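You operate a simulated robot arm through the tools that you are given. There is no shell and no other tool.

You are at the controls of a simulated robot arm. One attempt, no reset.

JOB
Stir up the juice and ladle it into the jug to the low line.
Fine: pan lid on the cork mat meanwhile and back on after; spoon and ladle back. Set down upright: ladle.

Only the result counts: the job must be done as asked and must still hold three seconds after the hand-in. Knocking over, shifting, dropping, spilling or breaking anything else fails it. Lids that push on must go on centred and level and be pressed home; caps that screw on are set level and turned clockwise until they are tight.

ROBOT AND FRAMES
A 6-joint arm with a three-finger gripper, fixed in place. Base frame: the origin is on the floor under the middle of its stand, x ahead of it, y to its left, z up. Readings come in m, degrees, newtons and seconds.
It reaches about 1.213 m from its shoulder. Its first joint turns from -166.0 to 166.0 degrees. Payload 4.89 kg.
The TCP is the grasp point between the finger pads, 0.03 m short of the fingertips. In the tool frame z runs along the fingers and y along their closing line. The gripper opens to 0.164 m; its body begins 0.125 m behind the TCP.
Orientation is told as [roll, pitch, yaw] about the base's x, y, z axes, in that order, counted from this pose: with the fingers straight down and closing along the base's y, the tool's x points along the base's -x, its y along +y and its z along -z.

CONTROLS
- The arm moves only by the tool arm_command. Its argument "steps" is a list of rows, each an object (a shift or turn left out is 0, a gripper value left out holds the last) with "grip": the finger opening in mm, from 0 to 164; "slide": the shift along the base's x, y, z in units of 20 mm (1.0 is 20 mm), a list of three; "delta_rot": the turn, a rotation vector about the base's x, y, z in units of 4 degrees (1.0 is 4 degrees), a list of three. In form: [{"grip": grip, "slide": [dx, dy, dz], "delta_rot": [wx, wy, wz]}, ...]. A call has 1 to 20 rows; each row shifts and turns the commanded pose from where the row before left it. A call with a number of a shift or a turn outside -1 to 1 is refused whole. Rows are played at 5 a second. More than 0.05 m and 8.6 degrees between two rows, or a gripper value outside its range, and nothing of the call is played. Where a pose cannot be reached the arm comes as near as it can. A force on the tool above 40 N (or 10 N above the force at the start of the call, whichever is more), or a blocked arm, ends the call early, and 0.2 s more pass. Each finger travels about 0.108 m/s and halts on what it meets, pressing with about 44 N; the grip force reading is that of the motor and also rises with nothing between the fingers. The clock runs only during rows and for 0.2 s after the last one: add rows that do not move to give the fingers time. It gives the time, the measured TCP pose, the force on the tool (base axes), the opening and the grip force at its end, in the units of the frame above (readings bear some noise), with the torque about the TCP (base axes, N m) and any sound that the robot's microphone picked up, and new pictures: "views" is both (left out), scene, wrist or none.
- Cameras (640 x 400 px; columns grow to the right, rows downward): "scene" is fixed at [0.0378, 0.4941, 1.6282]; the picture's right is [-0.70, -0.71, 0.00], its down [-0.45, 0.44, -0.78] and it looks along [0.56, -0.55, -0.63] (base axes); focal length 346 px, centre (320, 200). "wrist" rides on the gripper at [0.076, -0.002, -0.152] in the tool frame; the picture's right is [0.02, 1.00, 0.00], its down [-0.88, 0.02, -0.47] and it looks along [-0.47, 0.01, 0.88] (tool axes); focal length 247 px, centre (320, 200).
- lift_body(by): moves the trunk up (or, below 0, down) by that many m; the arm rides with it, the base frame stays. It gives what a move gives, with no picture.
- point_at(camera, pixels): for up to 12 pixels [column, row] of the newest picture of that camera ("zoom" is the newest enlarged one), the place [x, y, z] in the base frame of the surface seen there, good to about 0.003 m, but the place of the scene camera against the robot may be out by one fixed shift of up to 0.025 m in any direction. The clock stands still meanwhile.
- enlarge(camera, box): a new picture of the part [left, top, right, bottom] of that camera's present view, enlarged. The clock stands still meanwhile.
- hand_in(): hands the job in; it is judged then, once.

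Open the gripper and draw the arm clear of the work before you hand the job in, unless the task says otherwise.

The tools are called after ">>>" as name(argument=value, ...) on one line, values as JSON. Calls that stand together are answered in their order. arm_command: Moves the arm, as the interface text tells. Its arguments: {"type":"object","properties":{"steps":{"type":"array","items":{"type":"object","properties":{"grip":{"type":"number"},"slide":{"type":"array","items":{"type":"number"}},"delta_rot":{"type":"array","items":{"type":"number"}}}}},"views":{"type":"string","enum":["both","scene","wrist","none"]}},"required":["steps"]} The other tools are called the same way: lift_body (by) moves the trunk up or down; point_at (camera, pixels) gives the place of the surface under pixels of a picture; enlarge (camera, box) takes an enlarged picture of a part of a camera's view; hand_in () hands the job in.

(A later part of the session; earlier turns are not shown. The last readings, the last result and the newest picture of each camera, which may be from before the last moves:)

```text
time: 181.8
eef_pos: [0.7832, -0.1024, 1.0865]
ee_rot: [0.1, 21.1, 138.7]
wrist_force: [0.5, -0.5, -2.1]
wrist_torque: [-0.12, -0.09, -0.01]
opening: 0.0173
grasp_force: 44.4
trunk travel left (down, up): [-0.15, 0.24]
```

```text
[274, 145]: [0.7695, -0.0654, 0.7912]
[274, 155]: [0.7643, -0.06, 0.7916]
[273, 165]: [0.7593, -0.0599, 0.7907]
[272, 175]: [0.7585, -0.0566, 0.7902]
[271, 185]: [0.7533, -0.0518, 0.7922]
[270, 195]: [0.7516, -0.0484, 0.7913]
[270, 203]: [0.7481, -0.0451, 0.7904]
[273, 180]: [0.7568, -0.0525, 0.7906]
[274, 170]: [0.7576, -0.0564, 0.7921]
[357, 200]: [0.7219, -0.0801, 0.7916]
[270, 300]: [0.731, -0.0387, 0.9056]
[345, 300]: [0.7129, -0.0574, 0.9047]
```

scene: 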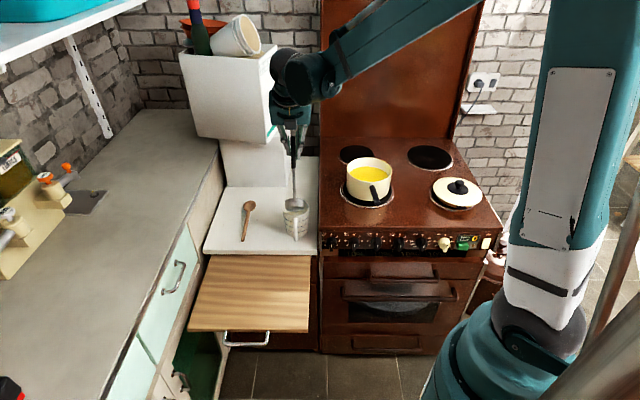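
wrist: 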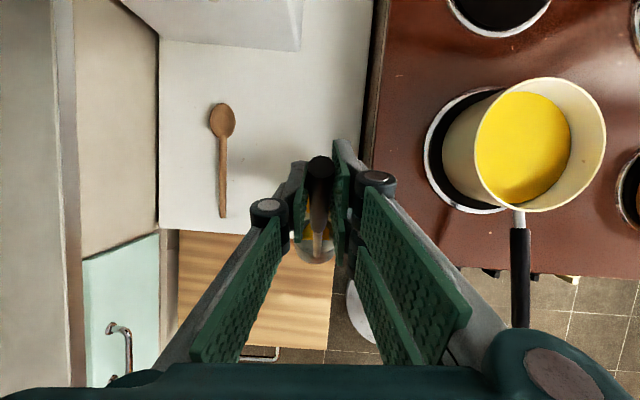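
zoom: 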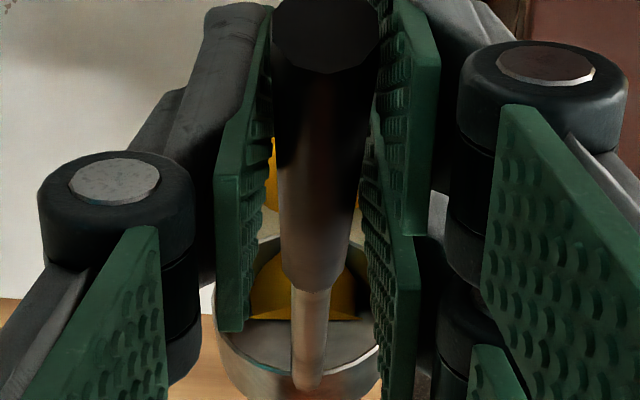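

The jug reads z≈0.7912, right at the low line (~0.7915–0.792). I'll level the ladle again by reversing the motion, lip kept over the jug.

>>> arm_command(steps=[{"slide": [-0.483, 0.42, 0], "delta_rot": [-0.66, -0.751, 0]}, {"slide": [-0.483, 0.42, 0], "delta_rot": [-0.66, -0.751, 0]}, {"slide": [-0.4908, 0.4264, 0], "delta_rot": [-0.66, -0.751, 0]}, {"slide": [-0.4908, 0.4264, 0], "delta_rot": [-0.66, -0.751, 0]}, {"slide": [-0.4908, 0.4264, 0], "delta_rot": [-0.66, -0.751, 0]}, {"slide": [-0.4908, 0.4264, 0], "delta_rot": [-0.66, -0.751, 0]}, {"slide": [-0.4786, 0.416, 0], "delta_rot": [-0.66, -0.751, 0]}, {"slide": [-0.4786, 0.416, 0], "delta_rot": [-0.66, -0.751, 0]}, {"slide": [-0.2393, 0.208, 0], "delta_rot": [-0.33, -0.3755, 0]}, {"slide": [-0.4514, 0.3922, 0], "delta_rot": [-0.66, -0.751, 0]}, {"slide": [-0.4514, 0.3922, 0], "delta_rot": [-0.66, -0.751, 0]}, {"slide": [-0.2257, 0.1961, 0], "delta_rot": [-0.33, -0.3755, 0]}, {"slide": [-0.4092, 0.3556, 0], "delta_rot": [-0.66, -0.751, 0]}, {"slide": [-0.4092, 0.3556, 0], "delta_rot": [-0.66, -0.751, 0]}, {"slide": [-0.2046, 0.1778, 0], "delta_rot": [-0.33, -0.3755, 0]}, {}, {}, {}, {}], views="none")

>>> arm_command(steps=[{"slide": [0, 0, 0.3]}, {"slide": [0, 0, 0.6]}, {"slide": [0, 0, 0.8]}, {"slide": [0, 0, 0.8]}, {"slide": [0, 0, 0.8]}, {"slide": [0, 0, 0.8]}, {"slide": [0, 0, 0.6]}, {"slide": [0, 0, 0.3]}, {}], views="both")

>>> enlarge(camera="wrist", box=[285, 265, 350, 325])

```text
time: 185.8
eef_pos: [0.6566, 0.0078, 1.0876]
ee_rot: [0.2, 74.9, 138.9]
wrist_force: [0.6, -1.0, -2.0]
wrist_torque: [0.1, 0.15, -0.02]
opening: 0.0172
grasp_force: 44.0
trunk travel left (down, up): [-0.15, 0.24]
```

```text
time: 187.8
eef_pos: [0.6561, 0.0068, 1.1873]
ee_rot: [0.2, 74.8, 138.9]
wrist_force: [-0.7, 0.2, -2.6]
wrist_torque: [0.12, 0.15, 0.04]
opening: 0.017
grasp_force: 43.8
trunk travel left (down, up): [-0.15, 0.24]
```

scene: 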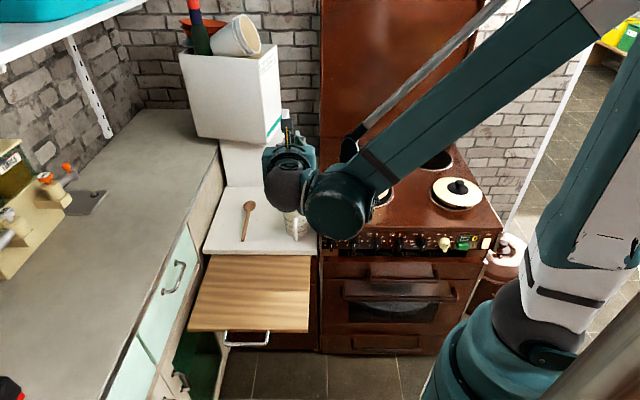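
wrist: 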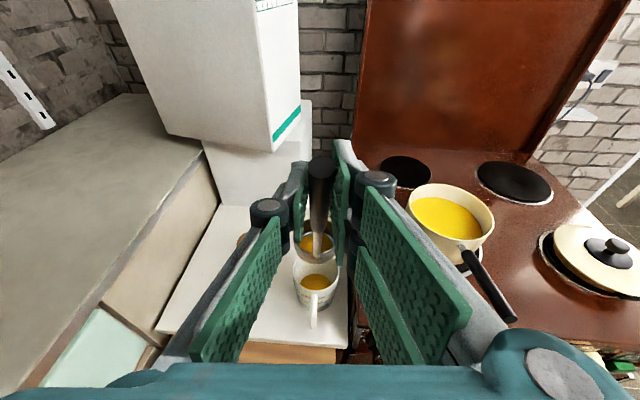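

```text
6.67 times, centred on (318, 295) of wrist
```

zoom: 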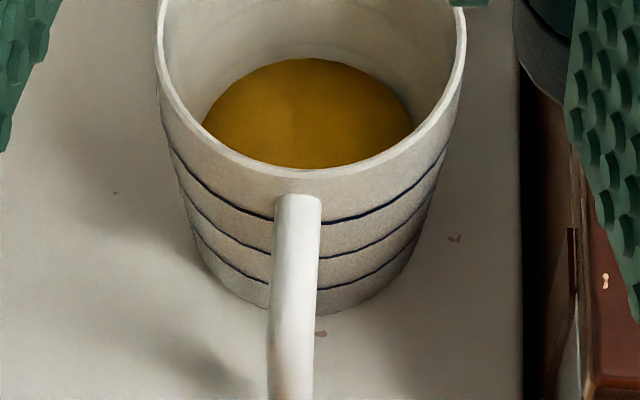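

Level again, and the jug is well visible. I'll sample the jug's surface and the low line from this same view.

>>> point_at(camera="zoom", pixels=[[240, 110], [270, 90], [300, 80], [330, 90], [360, 100], [390, 115], [250, 140], [290, 140], [330, 140], [370, 135], [310, 110], [230, 125]])

>>> enlarge(camera="wrist", box=[293, 285, 343, 325])

```text
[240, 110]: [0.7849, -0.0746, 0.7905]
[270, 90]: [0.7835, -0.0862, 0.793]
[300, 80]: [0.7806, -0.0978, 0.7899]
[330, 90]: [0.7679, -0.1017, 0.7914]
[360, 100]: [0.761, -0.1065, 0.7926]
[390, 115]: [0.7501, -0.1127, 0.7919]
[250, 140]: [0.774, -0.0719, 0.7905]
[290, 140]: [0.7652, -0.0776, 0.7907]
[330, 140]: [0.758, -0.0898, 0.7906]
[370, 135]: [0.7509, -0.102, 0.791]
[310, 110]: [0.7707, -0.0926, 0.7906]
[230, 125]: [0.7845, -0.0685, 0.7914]
```

```text
10.00 times, centred on (318, 305) of wrist
```

zoom: 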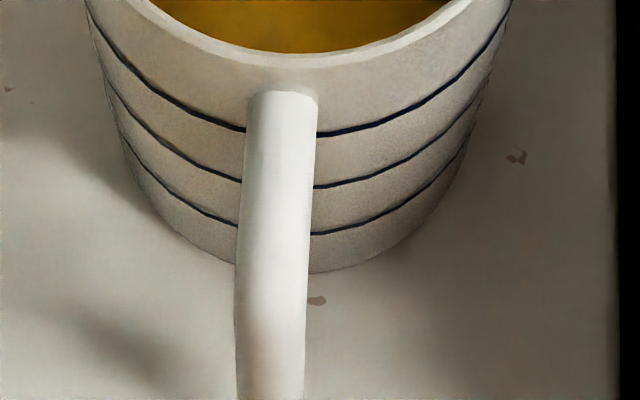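

The surface averages z=0.7912. Now the low line in this 10× zoom.

>>> point_at(camera="zoom", pixels=[[170, 193], [190, 208], [210, 218], [230, 225], [320, 234], [345, 230], [370, 222], [395, 210], [415, 198], [200, 213], [330, 233], [357, 227]])

```text
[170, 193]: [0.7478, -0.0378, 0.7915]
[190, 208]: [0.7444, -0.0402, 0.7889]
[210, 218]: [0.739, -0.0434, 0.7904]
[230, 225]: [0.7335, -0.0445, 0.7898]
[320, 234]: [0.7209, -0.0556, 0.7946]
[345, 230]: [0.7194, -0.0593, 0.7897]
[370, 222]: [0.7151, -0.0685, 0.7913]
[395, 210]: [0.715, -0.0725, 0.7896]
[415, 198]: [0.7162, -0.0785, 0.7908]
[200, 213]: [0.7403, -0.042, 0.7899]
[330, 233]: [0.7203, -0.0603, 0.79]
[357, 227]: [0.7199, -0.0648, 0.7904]
```

Low line ≈0.7906–0.792 versus surface 0.7912: the jug is filled to the low line. Next I'll return the ladle's small remainder to the pan; first I check where the stove's back panel is.

>>> point_at(camera="wrist", pixels=[[400, 100], [480, 100], [380, 130], [520, 120], [450, 215], [440, 190], [405, 180], [500, 180], [310, 245], [325, 245]])

>>> enlarge(camera="wrist", box=[270, 210, 370, 290])

```text
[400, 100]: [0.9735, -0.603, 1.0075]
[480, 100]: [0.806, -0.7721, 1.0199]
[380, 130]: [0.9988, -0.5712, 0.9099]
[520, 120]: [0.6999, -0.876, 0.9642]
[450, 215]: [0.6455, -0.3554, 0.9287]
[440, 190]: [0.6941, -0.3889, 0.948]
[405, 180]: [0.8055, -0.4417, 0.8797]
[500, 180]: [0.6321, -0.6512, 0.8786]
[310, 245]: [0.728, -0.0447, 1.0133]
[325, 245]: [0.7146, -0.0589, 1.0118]
```

```text
5.00 times, centred on (320, 250) of wrist
```

zoom: 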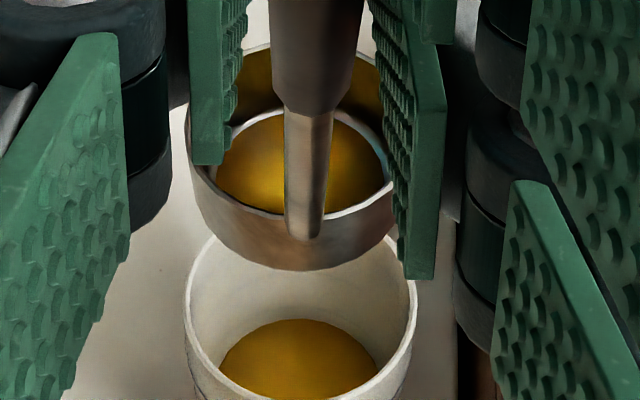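

About 10 ml remains in the ladle. I'll carry it level back over the pan, to a start point with the lip over the pan's centre.

>>> arm_command(steps=[{"slide": [-0.1, -0.26, 0]}, {"slide": [-0.2, -0.52, 0]}, {"slide": [-0.3, -0.8, 0]}, {"slide": [-0.36, -0.95, 0]}, {"slide": [-0.36, -0.95, 0]}, {"slide": [-0.36, -0.95, 0]}, {"slide": [-0.36, -0.95, 0]}, {"slide": [-0.36, -0.95, 0]}, {"slide": [-0.36, -0.95, 0]}, {"slide": [-0.36, -0.95, 0]}, {"slide": [-0.36, -0.95, 0]}, {"slide": [-0.36, -0.95, 0]}, {"slide": [-0.36, -0.95, 0]}, {"slide": [-0.3, -0.8, 0]}, {"slide": [-0.2, -0.52, 0]}, {"slide": [-0.1, -0.26, 0]}, {}], views="both")

```text
time: 191.4
eef_pos: [0.5621, -0.2448, 1.1878]
ee_rot: [0.2, 75.0, 138.8]
wrist_force: [-1.2, -0.3, -2.3]
wrist_torque: [0.09, 0.15, -0.02]
opening: 0.0174
grasp_force: 43.5
trunk travel left (down, up): [-0.15, 0.24]
```

scene: 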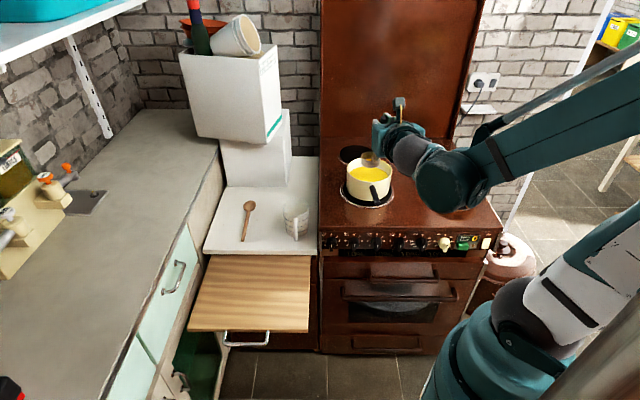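
wrist: 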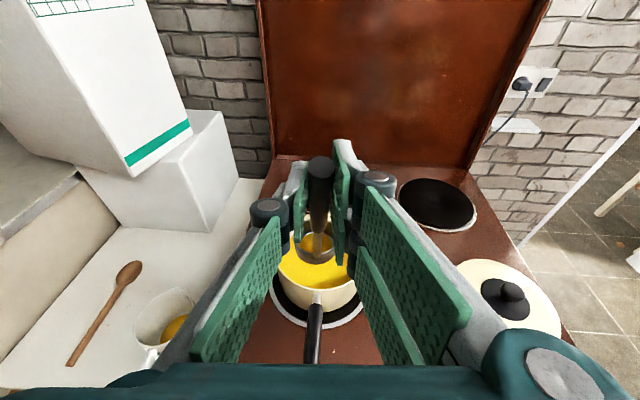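

The lip is over the pan's centre. I'll tip the ladle forward to 80° here, advancing the hand so the lip stays put, to empty it into the pan.

>>> arm_command(steps=[{"slide": [0.409, -0.3556, 0], "delta_rot": [0.66, 0.751, 0]}, {"slide": [0.409, -0.3556, 0], "delta_rot": [0.66, 0.751, 0]}, {"slide": [0.43, -0.374, 0], "delta_rot": [0.66, 0.751, 0]}, {"slide": [0.4514, -0.3922, 0], "delta_rot": [0.66, 0.751, 0]}, {"slide": [0.4514, -0.3922, 0], "delta_rot": [0.66, 0.751, 0]}, {"slide": [0.4786, -0.416, 0], "delta_rot": [0.66, 0.751, 0]}, {"slide": [0.4786, -0.416, 0], "delta_rot": [0.66, 0.751, 0]}, {"slide": [0.4908, -0.4264, 0], "delta_rot": [0.66, 0.751, 0]}, {"slide": [0.4908, -0.4264, 0], "delta_rot": [0.66, 0.751, 0]}, {"slide": [0.4908, -0.4264, 0], "delta_rot": [0.66, 0.751, 0]}, {"slide": [0.4908, -0.4264, 0], "delta_rot": [0.66, 0.751, 0]}, {"slide": [0.483, -0.42, 0], "delta_rot": [0.66, 0.751, 0]}, {"slide": [0.483, -0.42, 0], "delta_rot": [0.66, 0.751, 0]}], views="both")

>>> enlarge(camera="scene", box=[320, 90, 430, 210])

```text
time: 194.2
eef_pos: [0.6808, -0.3524, 1.188]
ee_rot: [0.0, 23.1, 138.6]
wrist_force: [-0.1, 0.4, -1.9]
wrist_torque: [-0.19, -0.22, 0.02]
opening: 0.0172
grasp_force: 43.5
trunk travel left (down, up): [-0.15, 0.24]
```

scene: 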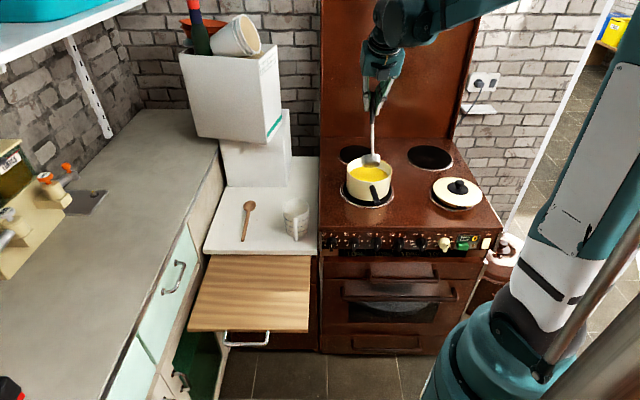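
wrist: 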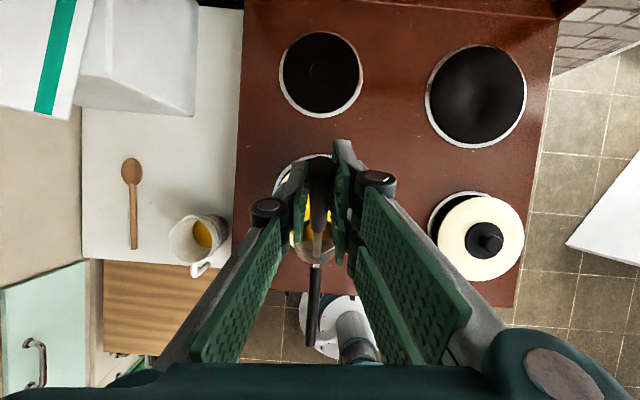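

```text
3.33 times, centred on (375, 150) of scene
```

zoom: 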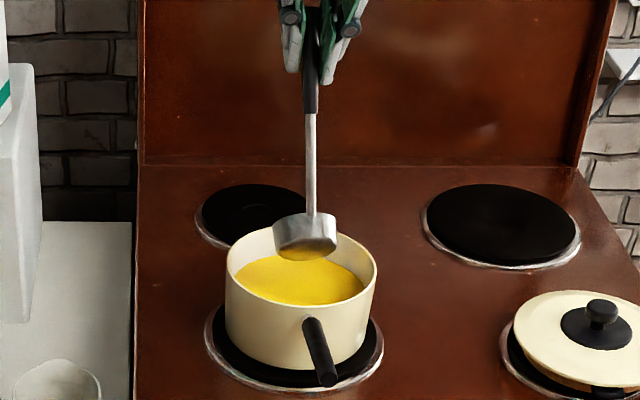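

The ladle is tipped 52° over the pan, well inside its rim. I'll continue to 80° and let it drain.

>>> arm_command(steps=[{"slide": [0.472, -0.41, 0], "delta_rot": [0.66, 0.751, 0]}, {"slide": [0.472, -0.41, 0], "delta_rot": [0.66, 0.751, 0]}, {"slide": [0.445, -0.387, 0], "delta_rot": [0.66, 0.751, 0]}, {"slide": [0.445, -0.387, 0], "delta_rot": [0.66, 0.751, 0]}, {"slide": [0.408, -0.354, 0], "delta_rot": [0.66, 0.751, 0]}, {"slide": [0.408, -0.354, 0], "delta_rot": [0.66, 0.751, 0]}, {"slide": [0.408, -0.354, 0], "delta_rot": [0.66, 0.751, 0]}, {}, {}, {}, {}, {}, {}, {}, {}, {}, {}], views="both")

>>> enlarge(camera="scene", box=[320, 90, 430, 210])

>>> enlarge(camera="wrist", box=[270, 160, 370, 280])

```text
time: 197.8
eef_pos: [0.7431, -0.4023, 1.1881]
ee_rot: [-0.1, -5.1, 138.7]
wrist_force: [0.7, -0.2, -2.1]
wrist_torque: [-0.18, -0.21, 0.01]
opening: 0.0171
grasp_force: 44.2
trunk travel left (down, up): [-0.15, 0.24]
```

scene: 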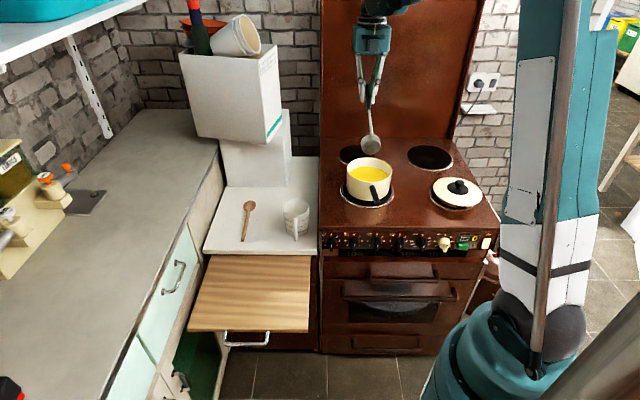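
wrist: 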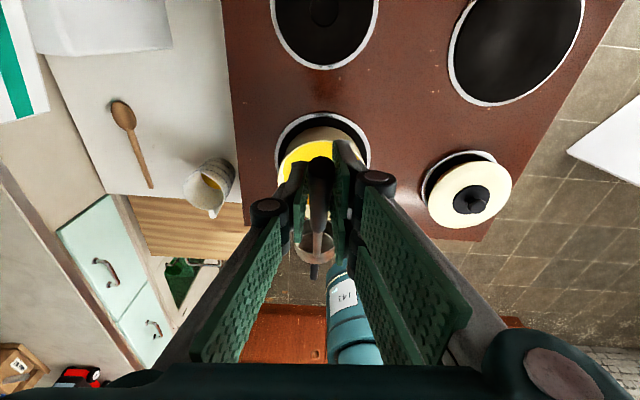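

```text
3.33 times, centred on (375, 150) of scene
```

zoom: 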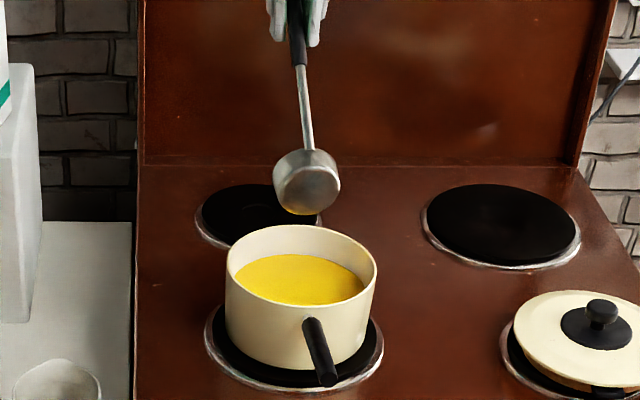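

```text
3.33 times, centred on (320, 220) of wrist
```

zoom: 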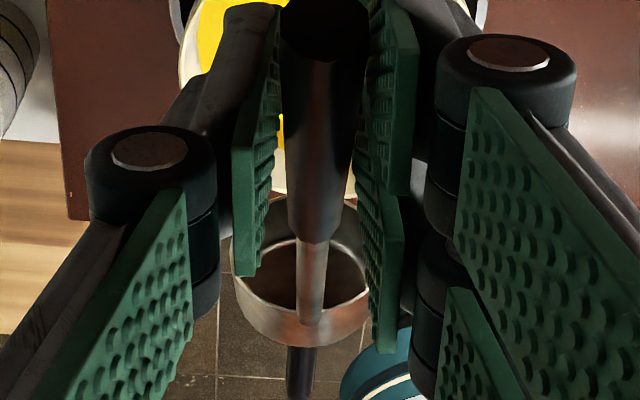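

The ladle is empty apart from a trace at the lip, still above the pan. I'll wait two more seconds, then reverse the tilt.

>>> arm_command(steps=[{}, {}, {}, {}, {}, {}, {}, {}, {}, {}, {"slide": [-0.408, 0.354, 0], "delta_rot": [-0.66, -0.751, 0]}, {"slide": [-0.408, 0.354, 0], "delta_rot": [-0.66, -0.751, 0]}, {"slide": [-0.408, 0.354, 0], "delta_rot": [-0.66, -0.751, 0]}, {"slide": [-0.445, 0.387, 0], "delta_rot": [-0.66, -0.751, 0]}, {"slide": [-0.445, 0.387, 0], "delta_rot": [-0.66, -0.751, 0]}, {"slide": [-0.472, 0.41, 0], "delta_rot": [-0.66, -0.751, 0]}, {"slide": [-0.472, 0.41, 0], "delta_rot": [-0.66, -0.751, 0]}], views="scene")

>>> arm_command(steps=[{"slide": [-0.483, 0.42, 0], "delta_rot": [-0.66, -0.751, 0]}, {"slide": [-0.483, 0.42, 0], "delta_rot": [-0.66, -0.751, 0]}, {"slide": [-0.4908, 0.4264, 0], "delta_rot": [-0.66, -0.751, 0]}, {"slide": [-0.4908, 0.4264, 0], "delta_rot": [-0.66, -0.751, 0]}, {"slide": [-0.4908, 0.4264, 0], "delta_rot": [-0.66, -0.751, 0]}, {"slide": [-0.4908, 0.4264, 0], "delta_rot": [-0.66, -0.751, 0]}, {"slide": [-0.4786, 0.416, 0], "delta_rot": [-0.66, -0.751, 0]}, {"slide": [-0.4786, 0.416, 0], "delta_rot": [-0.66, -0.751, 0]}, {"slide": [-0.4514, 0.3922, 0], "delta_rot": [-0.66, -0.751, 0]}, {"slide": [-0.4514, 0.3922, 0], "delta_rot": [-0.66, -0.751, 0]}, {"slide": [-0.43, 0.374, 0], "delta_rot": [-0.66, -0.751, 0]}, {"slide": [-0.409, 0.3556, 0], "delta_rot": [-0.66, -0.751, 0]}, {"slide": [-0.409, 0.3556, 0], "delta_rot": [-0.66, -0.751, 0]}, {}], views="both")

>>> enlarge(camera="wrist", box=[270, 180, 370, 290])

```text
time: 201.4
eef_pos: [0.6832, -0.3513, 1.1869]
ee_rot: [-0.1, 23.0, 138.7]
wrist_force: [2.0, 0.1, -2.9]
wrist_torque: [-0.05, -0.01, -0.01]
opening: 0.0172
grasp_force: 43.7
trunk travel left (down, up): [-0.15, 0.24]
```

scene: 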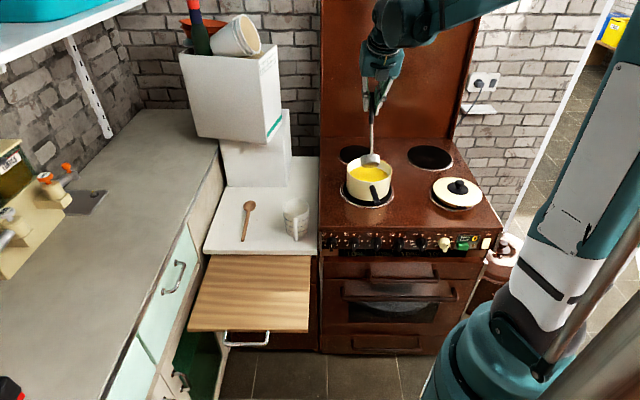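

```text
time: 204.4
eef_pos: [0.56, -0.2472, 1.1874]
ee_rot: [0.2, 74.9, 138.7]
wrist_force: [0.7, 0.1, -2.7]
wrist_torque: [0.14, 0.14, 0.0]
opening: 0.0174
grasp_force: 44.4
trunk travel left (down, up): [-0.15, 0.24]
```

scene: 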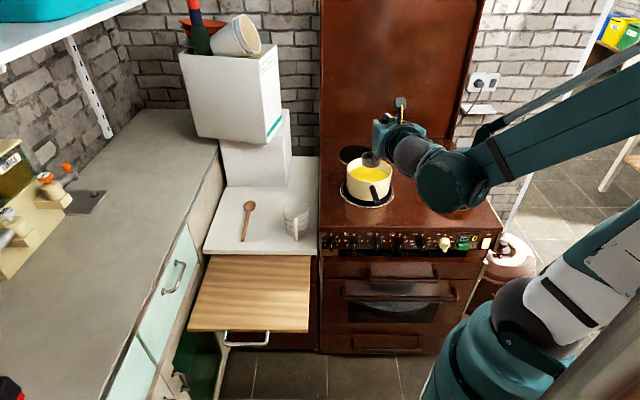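
wrist: 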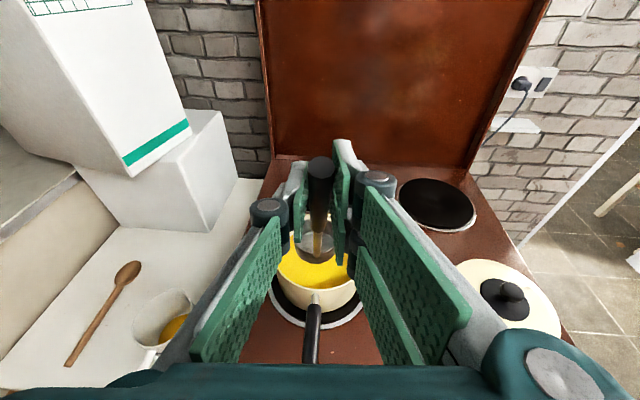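

```text
3.64 times, centred on (320, 235) of wrist
```

zoom: 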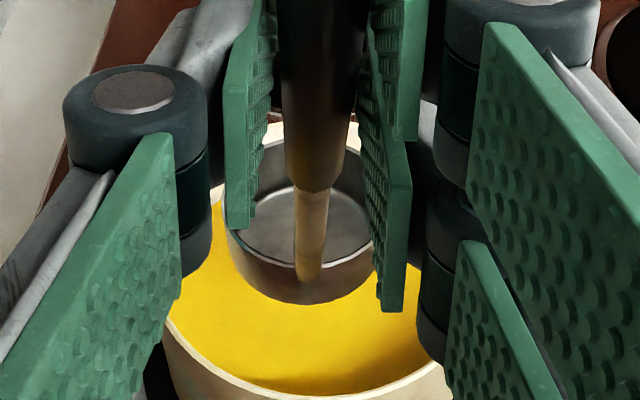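

The ladle is clean and level. I'll carry it back toward the board in two stages.

>>> arm_command(steps=[{"slide": [0.06, 0.5, 0]}, {"slide": [0.126, 0.98, 0]}, {"slide": [0.126, 0.98, 0]}, {"slide": [0.126, 0.98, 0]}, {"slide": [0.126, 0.98, 0]}, {"slide": [0.126, 0.98, 0]}, {"slide": [0.126, 0.98, 0]}, {"slide": [0.126, 0.98, 0]}, {"slide": [0.126, 0.98, 0]}, {"slide": [0.126, 0.98, 0]}, {"slide": [0.126, 0.98, 0]}, {"slide": [0.126, 0.98, 0]}, {"slide": [0.126, 0.98, 0]}, {"slide": [0.126, 0.98, 0]}, {"slide": [0.126, 0.98, 0]}, {"slide": [0.126, 0.98, 0]}, {"slide": [0.126, 0.98, 0]}, {"slide": [0.126, 0.98, 0]}, {"slide": [0.126, 0.98, 0]}, {"slide": [0.126, 0.98, 0]}], views="none")

>>> arm_command(steps=[{"slide": [0.126, 0.98, 0]}, {"slide": [0.126, 0.98, 0]}, {"slide": [0.126, 0.98, 0]}, {"slide": [0.1, 0.8, 0]}, {"slide": [0.08, 0.6, 0]}, {}], views="both")

```text
time: 208.6
eef_pos: [0.6084, 0.1358, 1.1868]
ee_rot: [0.1, 75.0, 138.8]
wrist_force: [0.1, -0.5, -2.4]
wrist_torque: [0.14, 0.11, 0.03]
opening: 0.0172
grasp_force: 44.1
trunk travel left (down, up): [-0.15, 0.24]
```

```text
time: 210.0
eef_pos: [0.6186, 0.223, 1.1878]
ee_rot: [0.3, 75.0, 139.0]
wrist_force: [0.2, -0.1, -2.5]
wrist_torque: [0.1, 0.12, 0.01]
opening: 0.0174
grasp_force: 43.8
trunk travel left (down, up): [-0.15, 0.24]
```

scene: 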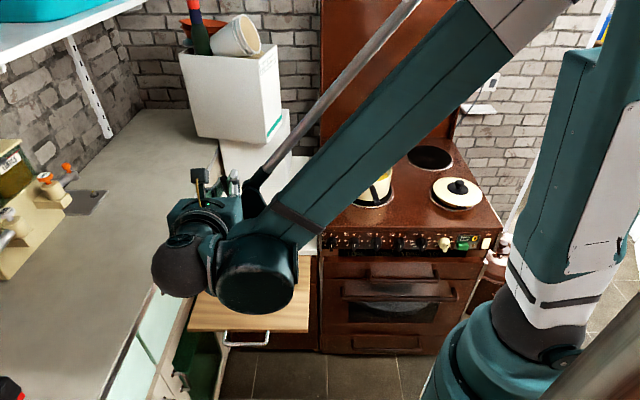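
wrist: 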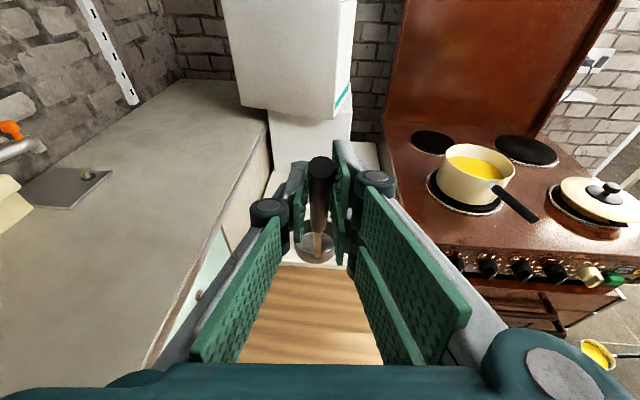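

I'm above the ladle's original spot. I'll lower by 0.1 m with the arm, then lower the trunk 0.15 m as when I picked it.

>>> arm_command(steps=[{"slide": [0.05, 0.05, -0.5]}, {"slide": [0, 0, -1]}, {"slide": [0, 0, -1]}, {"slide": [0, 0, -1]}, {"slide": [0, 0, -1]}, {"slide": [0, 0, -0.5]}, {}], views="none")

>>> lift_body(by=-0.15)

>>> arm_command(steps=[{}, {}], views="both")

>>> enlarge(camera="wrist", box=[250, 170, 390, 290])

```text
time: 211.6
eef_pos: [0.6219, 0.2243, 1.0866]
ee_rot: [0.2, 74.9, 138.9]
wrist_force: [0.8, 0.4, -2.2]
wrist_torque: [0.11, 0.16, -0.07]
opening: 0.0174
grasp_force: 44.1
trunk travel left (down, up): [-0.15, 0.24]
```

```text
time: 213.4
eef_pos: [0.6211, 0.2253, 0.9363]
ee_rot: [0.2, 74.9, 138.9]
wrist_force: [0.0, 0.6, -1.7]
wrist_torque: [0.09, 0.15, 0.01]
opening: 0.0174
grasp_force: 43.6
trunk travel left (down, up): [0.0, 0.39]
```

```text
time: 214.0
eef_pos: [0.6225, 0.2256, 0.9366]
ee_rot: [0.2, 74.9, 138.9]
wrist_force: [0.2, 0.4, -2.9]
wrist_torque: [0.11, 0.12, 0.0]
opening: 0.0175
grasp_force: 44.0
trunk travel left (down, up): [0.0, 0.39]
```

scene: 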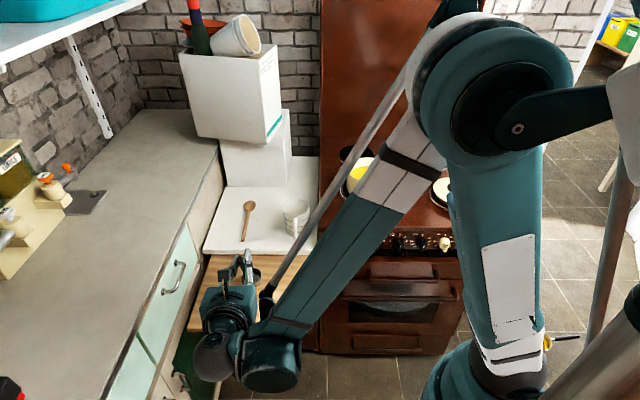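
wrist: 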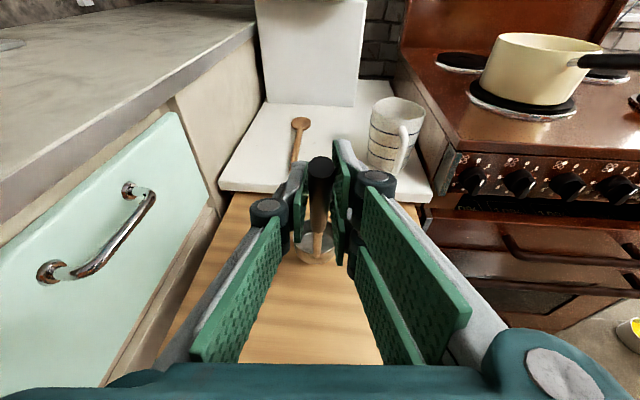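

```text
3.33 times, centred on (320, 230) of wrist
```

zoom: 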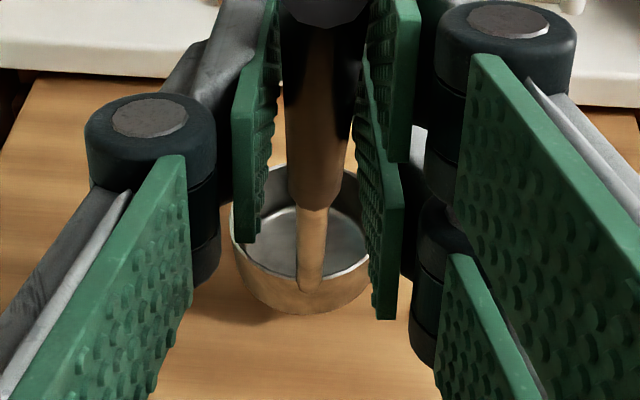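

The view matches the one right after pick-up. I'll lower 26 mm, then feel for the board in small steps.

>>> arm_command(steps=[{"slide": [0, 0, -0.5]}, {"slide": [0, 0, -0.5]}, {"slide": [0, 0, -0.3]}, {}, {}], views="none")

>>> arm_command(steps=[{"slide": [0, 0, -0.1]}, {}], views="none")

>>> arm_command(steps=[{"slide": [0, 0, -0.07]}, {}], views="none")

```text
time: 215.2
eef_pos: [0.6213, 0.2253, 0.91]
ee_rot: [0.2, 74.8, 138.9]
wrist_force: [0.2, 0.4, -2.1]
wrist_torque: [0.15, 0.13, -0.01]
opening: 0.0171
grasp_force: 44.0
trunk travel left (down, up): [0.0, 0.39]
```

```text
time: 215.8
eef_pos: [0.6224, 0.2236, 0.9093]
ee_rot: [0.0, 75.0, 138.9]
wrist_force: [-1.8, 0.5, 6.8]
wrist_torque: [-0.26, -0.37, -0.04]
opening: 0.0174
grasp_force: 43.9
trunk travel left (down, up): [0.0, 0.39]
```

```text
time: 216.4
eef_pos: [0.6204, 0.2239, 0.9082]
ee_rot: [0.0, 75.1, 138.6]
wrist_force: [-4.1, 3.3, 23.3]
wrist_torque: [-0.66, -1.08, 0.02]
opening: 0.0169
grasp_force: 44.3
trunk travel left (down, up): [0.0, 0.39]
```

Contact at z≈0.909, with the force centred under the bowl, so it stands flat. I'll ease off the push and then open gently.

>>> arm_command(steps=[{"slide": [0, 0, 0.1]}, {}], views="none")

```text
time: 217.0
eef_pos: [0.6226, 0.2244, 0.9074]
ee_rot: [0.1, 74.9, 138.8]
wrist_force: [-0.1, -0.2, -2.6]
wrist_torque: [0.11, 0.12, 0.02]
opening: 0.0176
grasp_force: 44.0
trunk travel left (down, up): [0.0, 0.39]
```

Force is back to the hanging value, so it's a hair above the board. I'll go down 1 mm and check.

>>> arm_command(steps=[{"slide": [0, 0, -0.05]}, {}], views="wrist")

>>> enlarge(camera="wrist", box=[250, 170, 390, 290])

```text
time: 217.6
eef_pos: [0.621, 0.2235, 0.9084]
ee_rot: [0.3, 74.9, 138.9]
wrist_force: [-1.1, -0.7, 0.8]
wrist_torque: [-0.02, -0.06, -0.04]
opening: 0.0175
grasp_force: 43.9
trunk travel left (down, up): [0.0, 0.39]
```

wrist: 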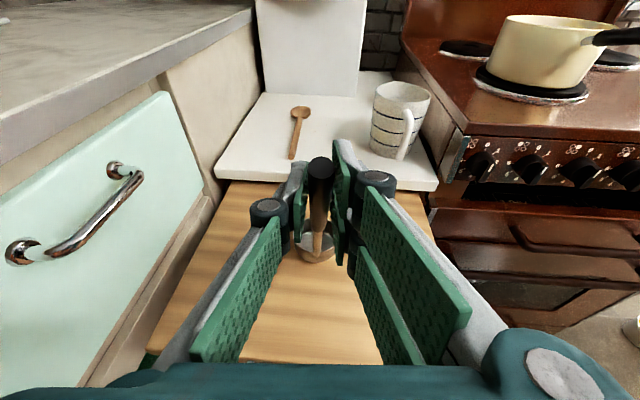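

```text
3.33 times, centred on (320, 230) of wrist
```

zoom: 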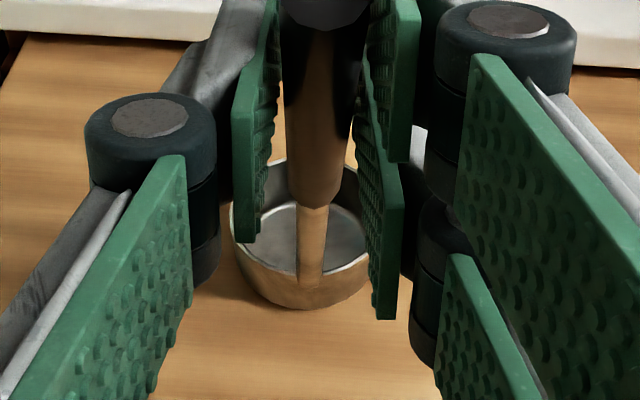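

The board now carries the weight (force ≈0.8 N, torque ≈0). I'll open the fingers slowly.

>>> arm_command(steps=[{"grip": 19}, {"grip": 22}, {"grip": 28}, {"grip": 36}, {"grip": 44}, {"grip": 50}, {}, {}], views="wrist")

>>> enlarge(camera="wrist", box=[250, 130, 400, 280])

>>> point_at(camera="wrist", pixels=[[319, 170], [319, 200], [318, 215], [303, 240], [331, 240], [317, 262], [317, 255], [317, 235]])

```text
time: 219.4
eef_pos: [0.6223, 0.2237, 0.9068]
ee_rot: [0.2, 74.8, 138.9]
wrist_force: [0.2, 0.2, -0.9]
wrist_torque: [0.0, -0.01, -0.04]
opening: 0.05
grasp_force: 0.1
trunk travel left (down, up): [0.0, 0.39]
```

wrist: 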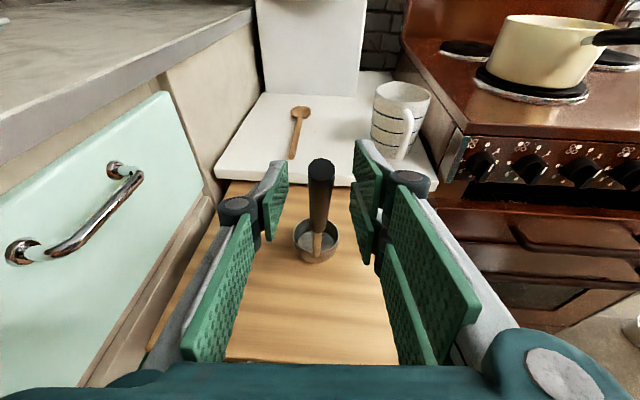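

```text
2.67 times, centred on (325, 205) of wrist
```

zoom: 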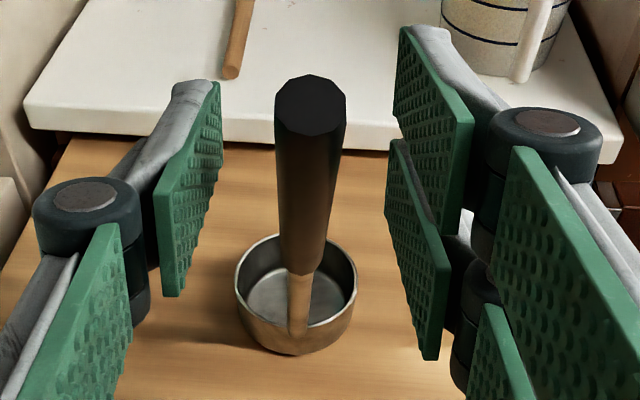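

```text
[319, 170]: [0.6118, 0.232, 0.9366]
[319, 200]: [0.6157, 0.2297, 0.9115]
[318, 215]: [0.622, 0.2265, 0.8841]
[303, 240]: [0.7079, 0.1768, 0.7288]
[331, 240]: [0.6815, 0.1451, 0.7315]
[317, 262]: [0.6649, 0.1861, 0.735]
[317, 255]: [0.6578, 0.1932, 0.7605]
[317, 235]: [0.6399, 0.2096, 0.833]
```

The ladle stands upright in its original spot (near edge [0.665,0.186] vs [0.664,0.187] before). I'll back straight out along the finger direction.

>>> arm_command(steps=[{"slide": [-0.3, 0.264, 0]}, {"slide": [-0.5, 0.44, 0]}, {"slide": [-0.7, 0.616, 0]}, {"slide": [-0.7, 0.616, 0]}, {"slide": [-0.7, 0.616, 0]}, {"slide": [-0.7, 0.616, 0]}, {"slide": [-0.7, 0.616, 0]}, {"slide": [-0.7, 0.616, 0]}, {"slide": [0, 0, 1]}, {"slide": [0, 0, 1]}, {"slide": [0, 0, 1]}, {"slide": [0, 0, 1]}, {}], views="both")

```text
time: 222.2
eef_pos: [0.5246, 0.3035, 0.9878]
ee_rot: [0.2, 74.9, 138.0]
wrist_force: [0.2, -0.2, -0.8]
wrist_torque: [-0.04, -0.01, -0.09]
opening: 0.0502
grasp_force: 0.1
trunk travel left (down, up): [0.0, 0.39]
```

scene: 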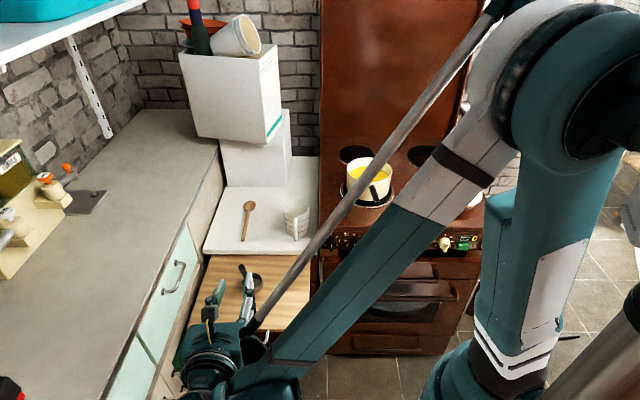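
wrist: 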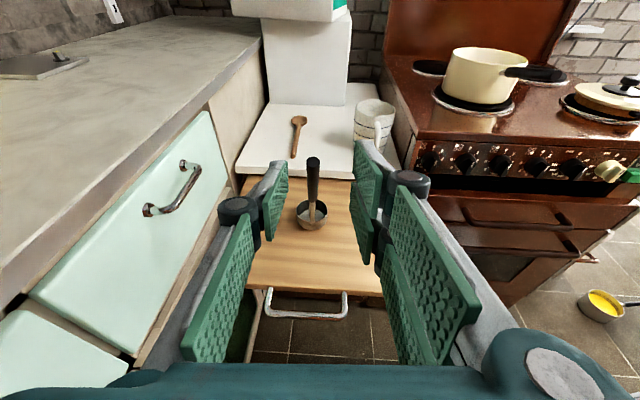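

The hand is clear of the ladle, which stands upright at (312,210). I'll raise the trunk back 0.15 m, then check the pose.

>>> lift_body(by=0.15)

>>> arm_command(steps=[{"slide": [0, 0, 0.8]}, {"slide": [0, 0, 0.8]}, {"slide": [0, 0, 0.8]}, {}], views="scene")

```text
time: 223.9
eef_pos: [0.5236, 0.3104, 1.1371]
ee_rot: [0.2, 74.9, 138.4]
wrist_force: [0.7, 0.3, 0.3]
wrist_torque: [-0.02, 0.01, 0.02]
opening: 0.0499
grasp_force: 0.1
trunk travel left (down, up): [-0.15, 0.24]
```

```text
time: 224.9
eef_pos: [0.5213, 0.3119, 1.1833]
ee_rot: [0.3, 74.9, 138.8]
wrist_force: [-0.2, 0.3, -0.5]
wrist_torque: [0.01, -0.03, 0.01]
opening: 0.0498
grasp_force: 0.1
trunk travel left (down, up): [-0.15, 0.24]
```

scene: 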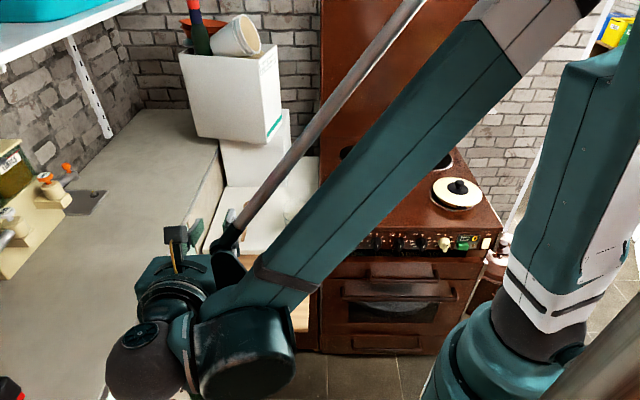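

Now I'll tip the hand back to fingers-down (75°) here, well above the ladle.

>>> arm_command(steps=[{"delta_rot": [0.66, 0.751, 0]}, {"delta_rot": [0.66, 0.751, 0]}, {"delta_rot": [0.66, 0.751, 0]}, {"delta_rot": [0.66, 0.751, 0]}, {"delta_rot": [0.66, 0.751, 0]}, {"delta_rot": [0.66, 0.751, 0]}, {"delta_rot": [0.66, 0.751, 0]}, {"delta_rot": [0.66, 0.751, 0]}, {"delta_rot": [0.66, 0.751, 0]}, {"delta_rot": [0.66, 0.751, 0]}, {"delta_rot": [0.66, 0.751, 0]}, {"delta_rot": [0.66, 0.751, 0]}, {"delta_rot": [0.66, 0.751, 0]}, {"delta_rot": [0.66, 0.751, 0]}, {"delta_rot": [0.66, 0.751, 0]}, {"delta_rot": [0.66, 0.751, 0]}, {"delta_rot": [0.66, 0.751, 0]}, {"delta_rot": [0.66, 0.751, 0]}, {"delta_rot": [0.495, 0.563, 0]}, {}], views="both")

```text
time: 229.1
eef_pos: [0.5221, 0.3124, 1.1866]
ee_rot: [-0.1, 0.0, 138.7]
wrist_force: [-0.4, 0.1, 0.2]
wrist_torque: [-0.01, 0.0, -0.03]
opening: 0.05
grasp_force: 0.0
trunk travel left (down, up): [-0.15, 0.24]
```

scene: 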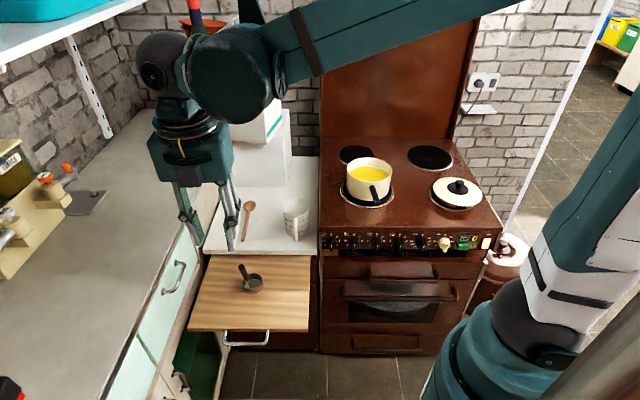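
wrist: 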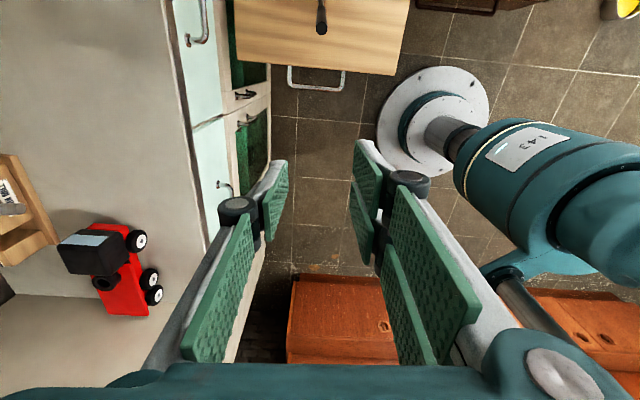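

All tools are back. Now for the lid: I'll yaw back to 0° while arcing toward the cork mat at a safe height.

>>> arm_command(steps=[{"slide": [0.41, -0.883, 0], "delta_rot": [0, 0, -1], "grip": 80}, {"slide": [0.41, -0.883, 0], "delta_rot": [0, 0, -1]}, {"slide": [0.41, -0.883, 0], "delta_rot": [0, 0, -1]}, {"slide": [0.41, -0.883, 0], "delta_rot": [0, 0, -1]}, {"slide": [0.41, -0.883, 0], "delta_rot": [0, 0, -1]}, {"slide": [0.41, -0.883, 0], "delta_rot": [0, 0, -1]}, {"slide": [0.41, -0.883, 0], "delta_rot": [0, 0, -1]}, {"slide": [0.41, -0.883, 0], "delta_rot": [0, 0, -1]}, {"slide": [0.41, -0.883, 0], "delta_rot": [0, 0, -1]}, {"slide": [0.41, -0.883, 0], "delta_rot": [0, 0, -1]}, {"slide": [0.41, -0.883, 0], "delta_rot": [0, 0, -1]}, {"slide": [0.41, -0.883, 0], "delta_rot": [0, 0, -1]}, {"slide": [0, -0.96, 0], "delta_rot": [0, 0, -1]}, {"slide": [0, -0.96, 0], "delta_rot": [0, 0, -1]}, {"slide": [0, -0.96, 0], "delta_rot": [0, 0, -1]}, {"slide": [0, -0.96, 0], "delta_rot": [0, 0, -1]}, {"slide": [0, -0.96, 0], "delta_rot": [0, 0, -1]}, {"slide": [0, -0.96, 0], "delta_rot": [0, 0, -1]}, {"slide": [0, -0.96, 0], "delta_rot": [0, 0, -1]}, {"slide": [0, -0.96, 0], "delta_rot": [0, 0, -1]}], views="scene")

>>> arm_command(steps=[{"slide": [0, -0.96, 0], "delta_rot": [0, 0, -1]}, {"slide": [0, -0.96, 0], "delta_rot": [0, 0, -1]}, {"slide": [0, -0.96, 0], "delta_rot": [0, 0, -1]}, {"slide": [0, -0.96, 0], "delta_rot": [0, 0, -1]}, {"slide": [0, -0.96, 0], "delta_rot": [0, 0, -1]}, {"slide": [-0.486, -0.894, 0], "delta_rot": [0, 0, -1]}, {"slide": [-0.486, -0.894, 0], "delta_rot": [0, 0, -1]}, {"slide": [-0.486, -0.894, 0], "delta_rot": [0, 0, -1]}, {"slide": [-0.486, -0.894, 0], "delta_rot": [0, 0, -1]}, {"slide": [-0.486, -0.894, 0], "delta_rot": [0, 0, -1]}, {"slide": [-0.486, -0.894, 0], "delta_rot": [0, 0, -1]}, {"slide": [-0.486, -0.894, 0], "delta_rot": [0, 0, -1]}, {"slide": [-0.486, -0.894, 0], "delta_rot": [0, 0, -1]}, {"slide": [-0.486, -0.894, 0], "delta_rot": [0, 0, -1]}, {"slide": [-0.486, -0.894, 0], "delta_rot": [0, 0, -0.68]}, {"slide": [-0.486, -0.894, 0]}, {}], views="both")

```text
time: 233.3
eef_pos: [0.6219, -0.0524, 1.1856]
ee_rot: [0.0, 0.1, 58.7]
wrist_force: [-0.5, 0.3, 0.0]
wrist_torque: [-0.06, -0.02, -0.02]
opening: 0.0798
grasp_force: 0.1
trunk travel left (down, up): [-0.15, 0.24]
```

scene: 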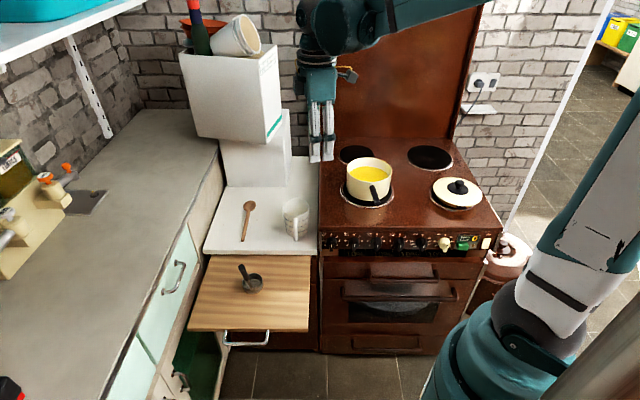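

```text
time: 236.9
eef_pos: [0.5115, -0.349, 1.1844]
ee_rot: [0.0, -0.1, 0.1]
wrist_force: [-0.3, 0.0, -0.5]
wrist_torque: [-0.03, 0.04, -0.03]
opening: 0.0803
grasp_force: 0.1
trunk travel left (down, up): [-0.15, 0.24]
```

scene: 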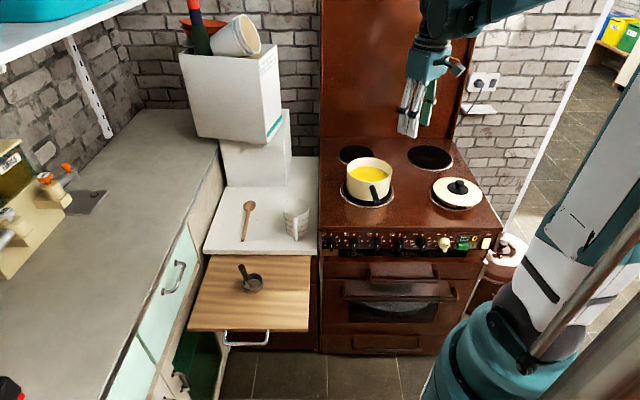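
wrist: 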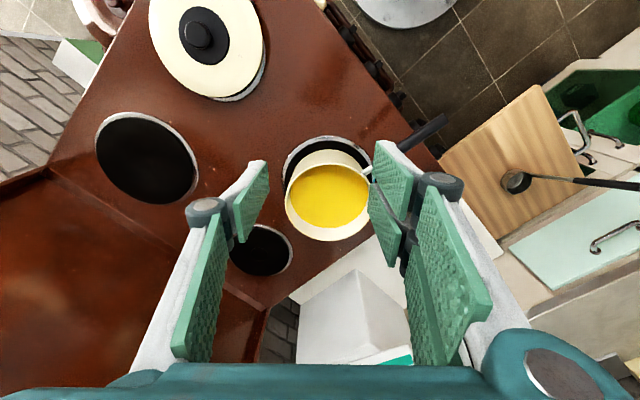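

The lid on the mat shows its knob at (203,32) and the pan is at (330,195). I'll measure both for the re-lidding.

>>> point_at(camera="wrist", pixels=[[203, 30], [197, 36], [210, 36], [152, 40], [262, 50], [215, 92], [286, 195], [372, 200], [330, 240], [330, 167], [325, 195], [345, 190]])

>>> enlarge(camera="wrist", box=[270, 130, 390, 250])

```text
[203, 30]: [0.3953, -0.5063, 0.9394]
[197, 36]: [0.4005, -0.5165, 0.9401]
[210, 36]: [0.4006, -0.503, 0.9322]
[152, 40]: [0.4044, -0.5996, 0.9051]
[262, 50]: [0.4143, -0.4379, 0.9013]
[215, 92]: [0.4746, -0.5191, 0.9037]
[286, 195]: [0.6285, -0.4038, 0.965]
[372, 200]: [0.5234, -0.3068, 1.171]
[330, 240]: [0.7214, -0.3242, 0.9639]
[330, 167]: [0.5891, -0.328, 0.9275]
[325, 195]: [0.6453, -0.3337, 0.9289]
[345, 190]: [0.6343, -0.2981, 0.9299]
```

```text
3.33 times, centred on (330, 190) of wrist
```

zoom: 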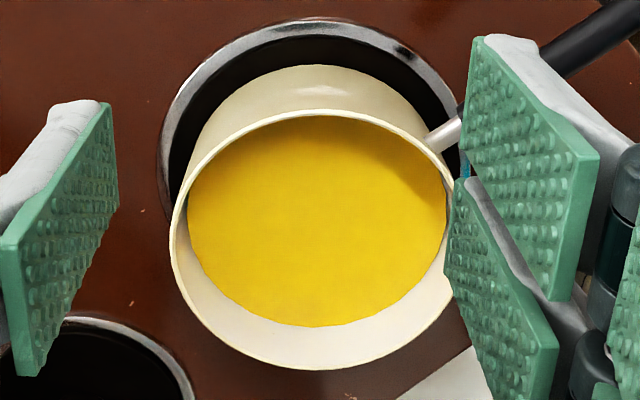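

The pan hasn't moved (far rim x≈0.722) and the lid centre is about [0.397,-0.5195]. I'll go above the lid knob.

>>> arm_command(steps=[{"slide": [-0.565, -0.85, 0]}, {"slide": [-0.565, -0.85, 0]}, {"slide": [-0.565, -0.85, 0]}, {"slide": [-0.565, -0.85, 0]}, {"slide": [-0.565, -0.85, 0]}, {"slide": [-0.565, -0.85, 0]}, {"slide": [-0.565, -0.85, 0]}, {"slide": [-0.565, -0.85, 0]}, {"slide": [-0.565, -0.85, 0]}, {"slide": [-0.565, -0.85, 0]}, {"slide": [0, 0, -1]}, {"slide": [0, 0, -1]}, {"slide": [0, 0, -1]}, {"slide": [0, 0, -1]}, {"slide": [0, 0, -1]}, {"slide": [0, 0, -1]}, {"slide": [0, 0, -1]}, {"slide": [0, 0, -1]}, {}], views="both")

>>> arm_command(steps=[{}], views="none")

>>> arm_command(steps=[{}], views="none")

```text
time: 240.9
eef_pos: [0.4, -0.5151, 1.0264]
ee_rot: [0.0, 0.1, 0.0]
wrist_force: [0.9, -0.3, -0.5]
wrist_torque: [0.05, 0.03, 0.0]
opening: 0.0799
grasp_force: 0.1
trunk travel left (down, up): [-0.15, 0.24]
```

scene: 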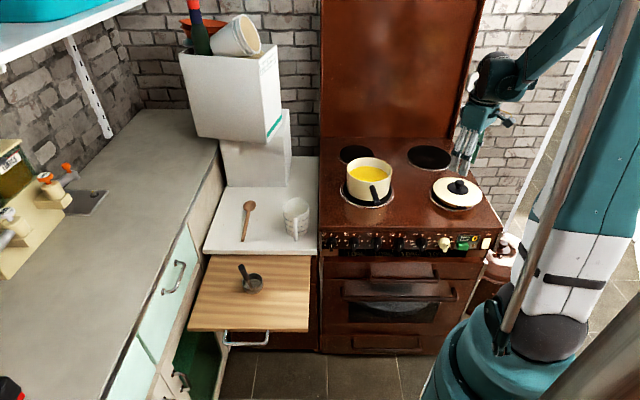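
wrist: 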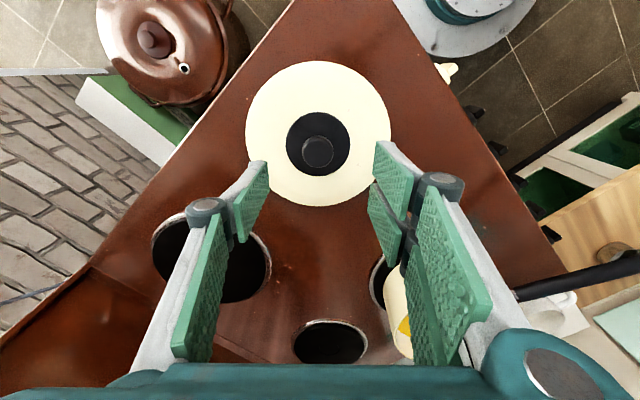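

```text
time: 241.3
eef_pos: [0.4007, -0.5163, 1.0263]
ee_rot: [-0.1, -0.1, 0.0]
wrist_force: [-0.3, 0.1, -0.8]
wrist_torque: [0.02, -0.02, 0.01]
opening: 0.0799
grasp_force: 0.1
trunk travel left (down, up): [-0.15, 0.24]
```

```text
time: 241.7
eef_pos: [0.3999, -0.5156, 1.0263]
ee_rot: [0.0, 0.1, 0.0]
wrist_force: [-0.2, 0.5, 0.0]
wrist_torque: [0.02, -0.02, -0.01]
opening: 0.0801
grasp_force: 0.0
trunk travel left (down, up): [-0.15, 0.24]
```

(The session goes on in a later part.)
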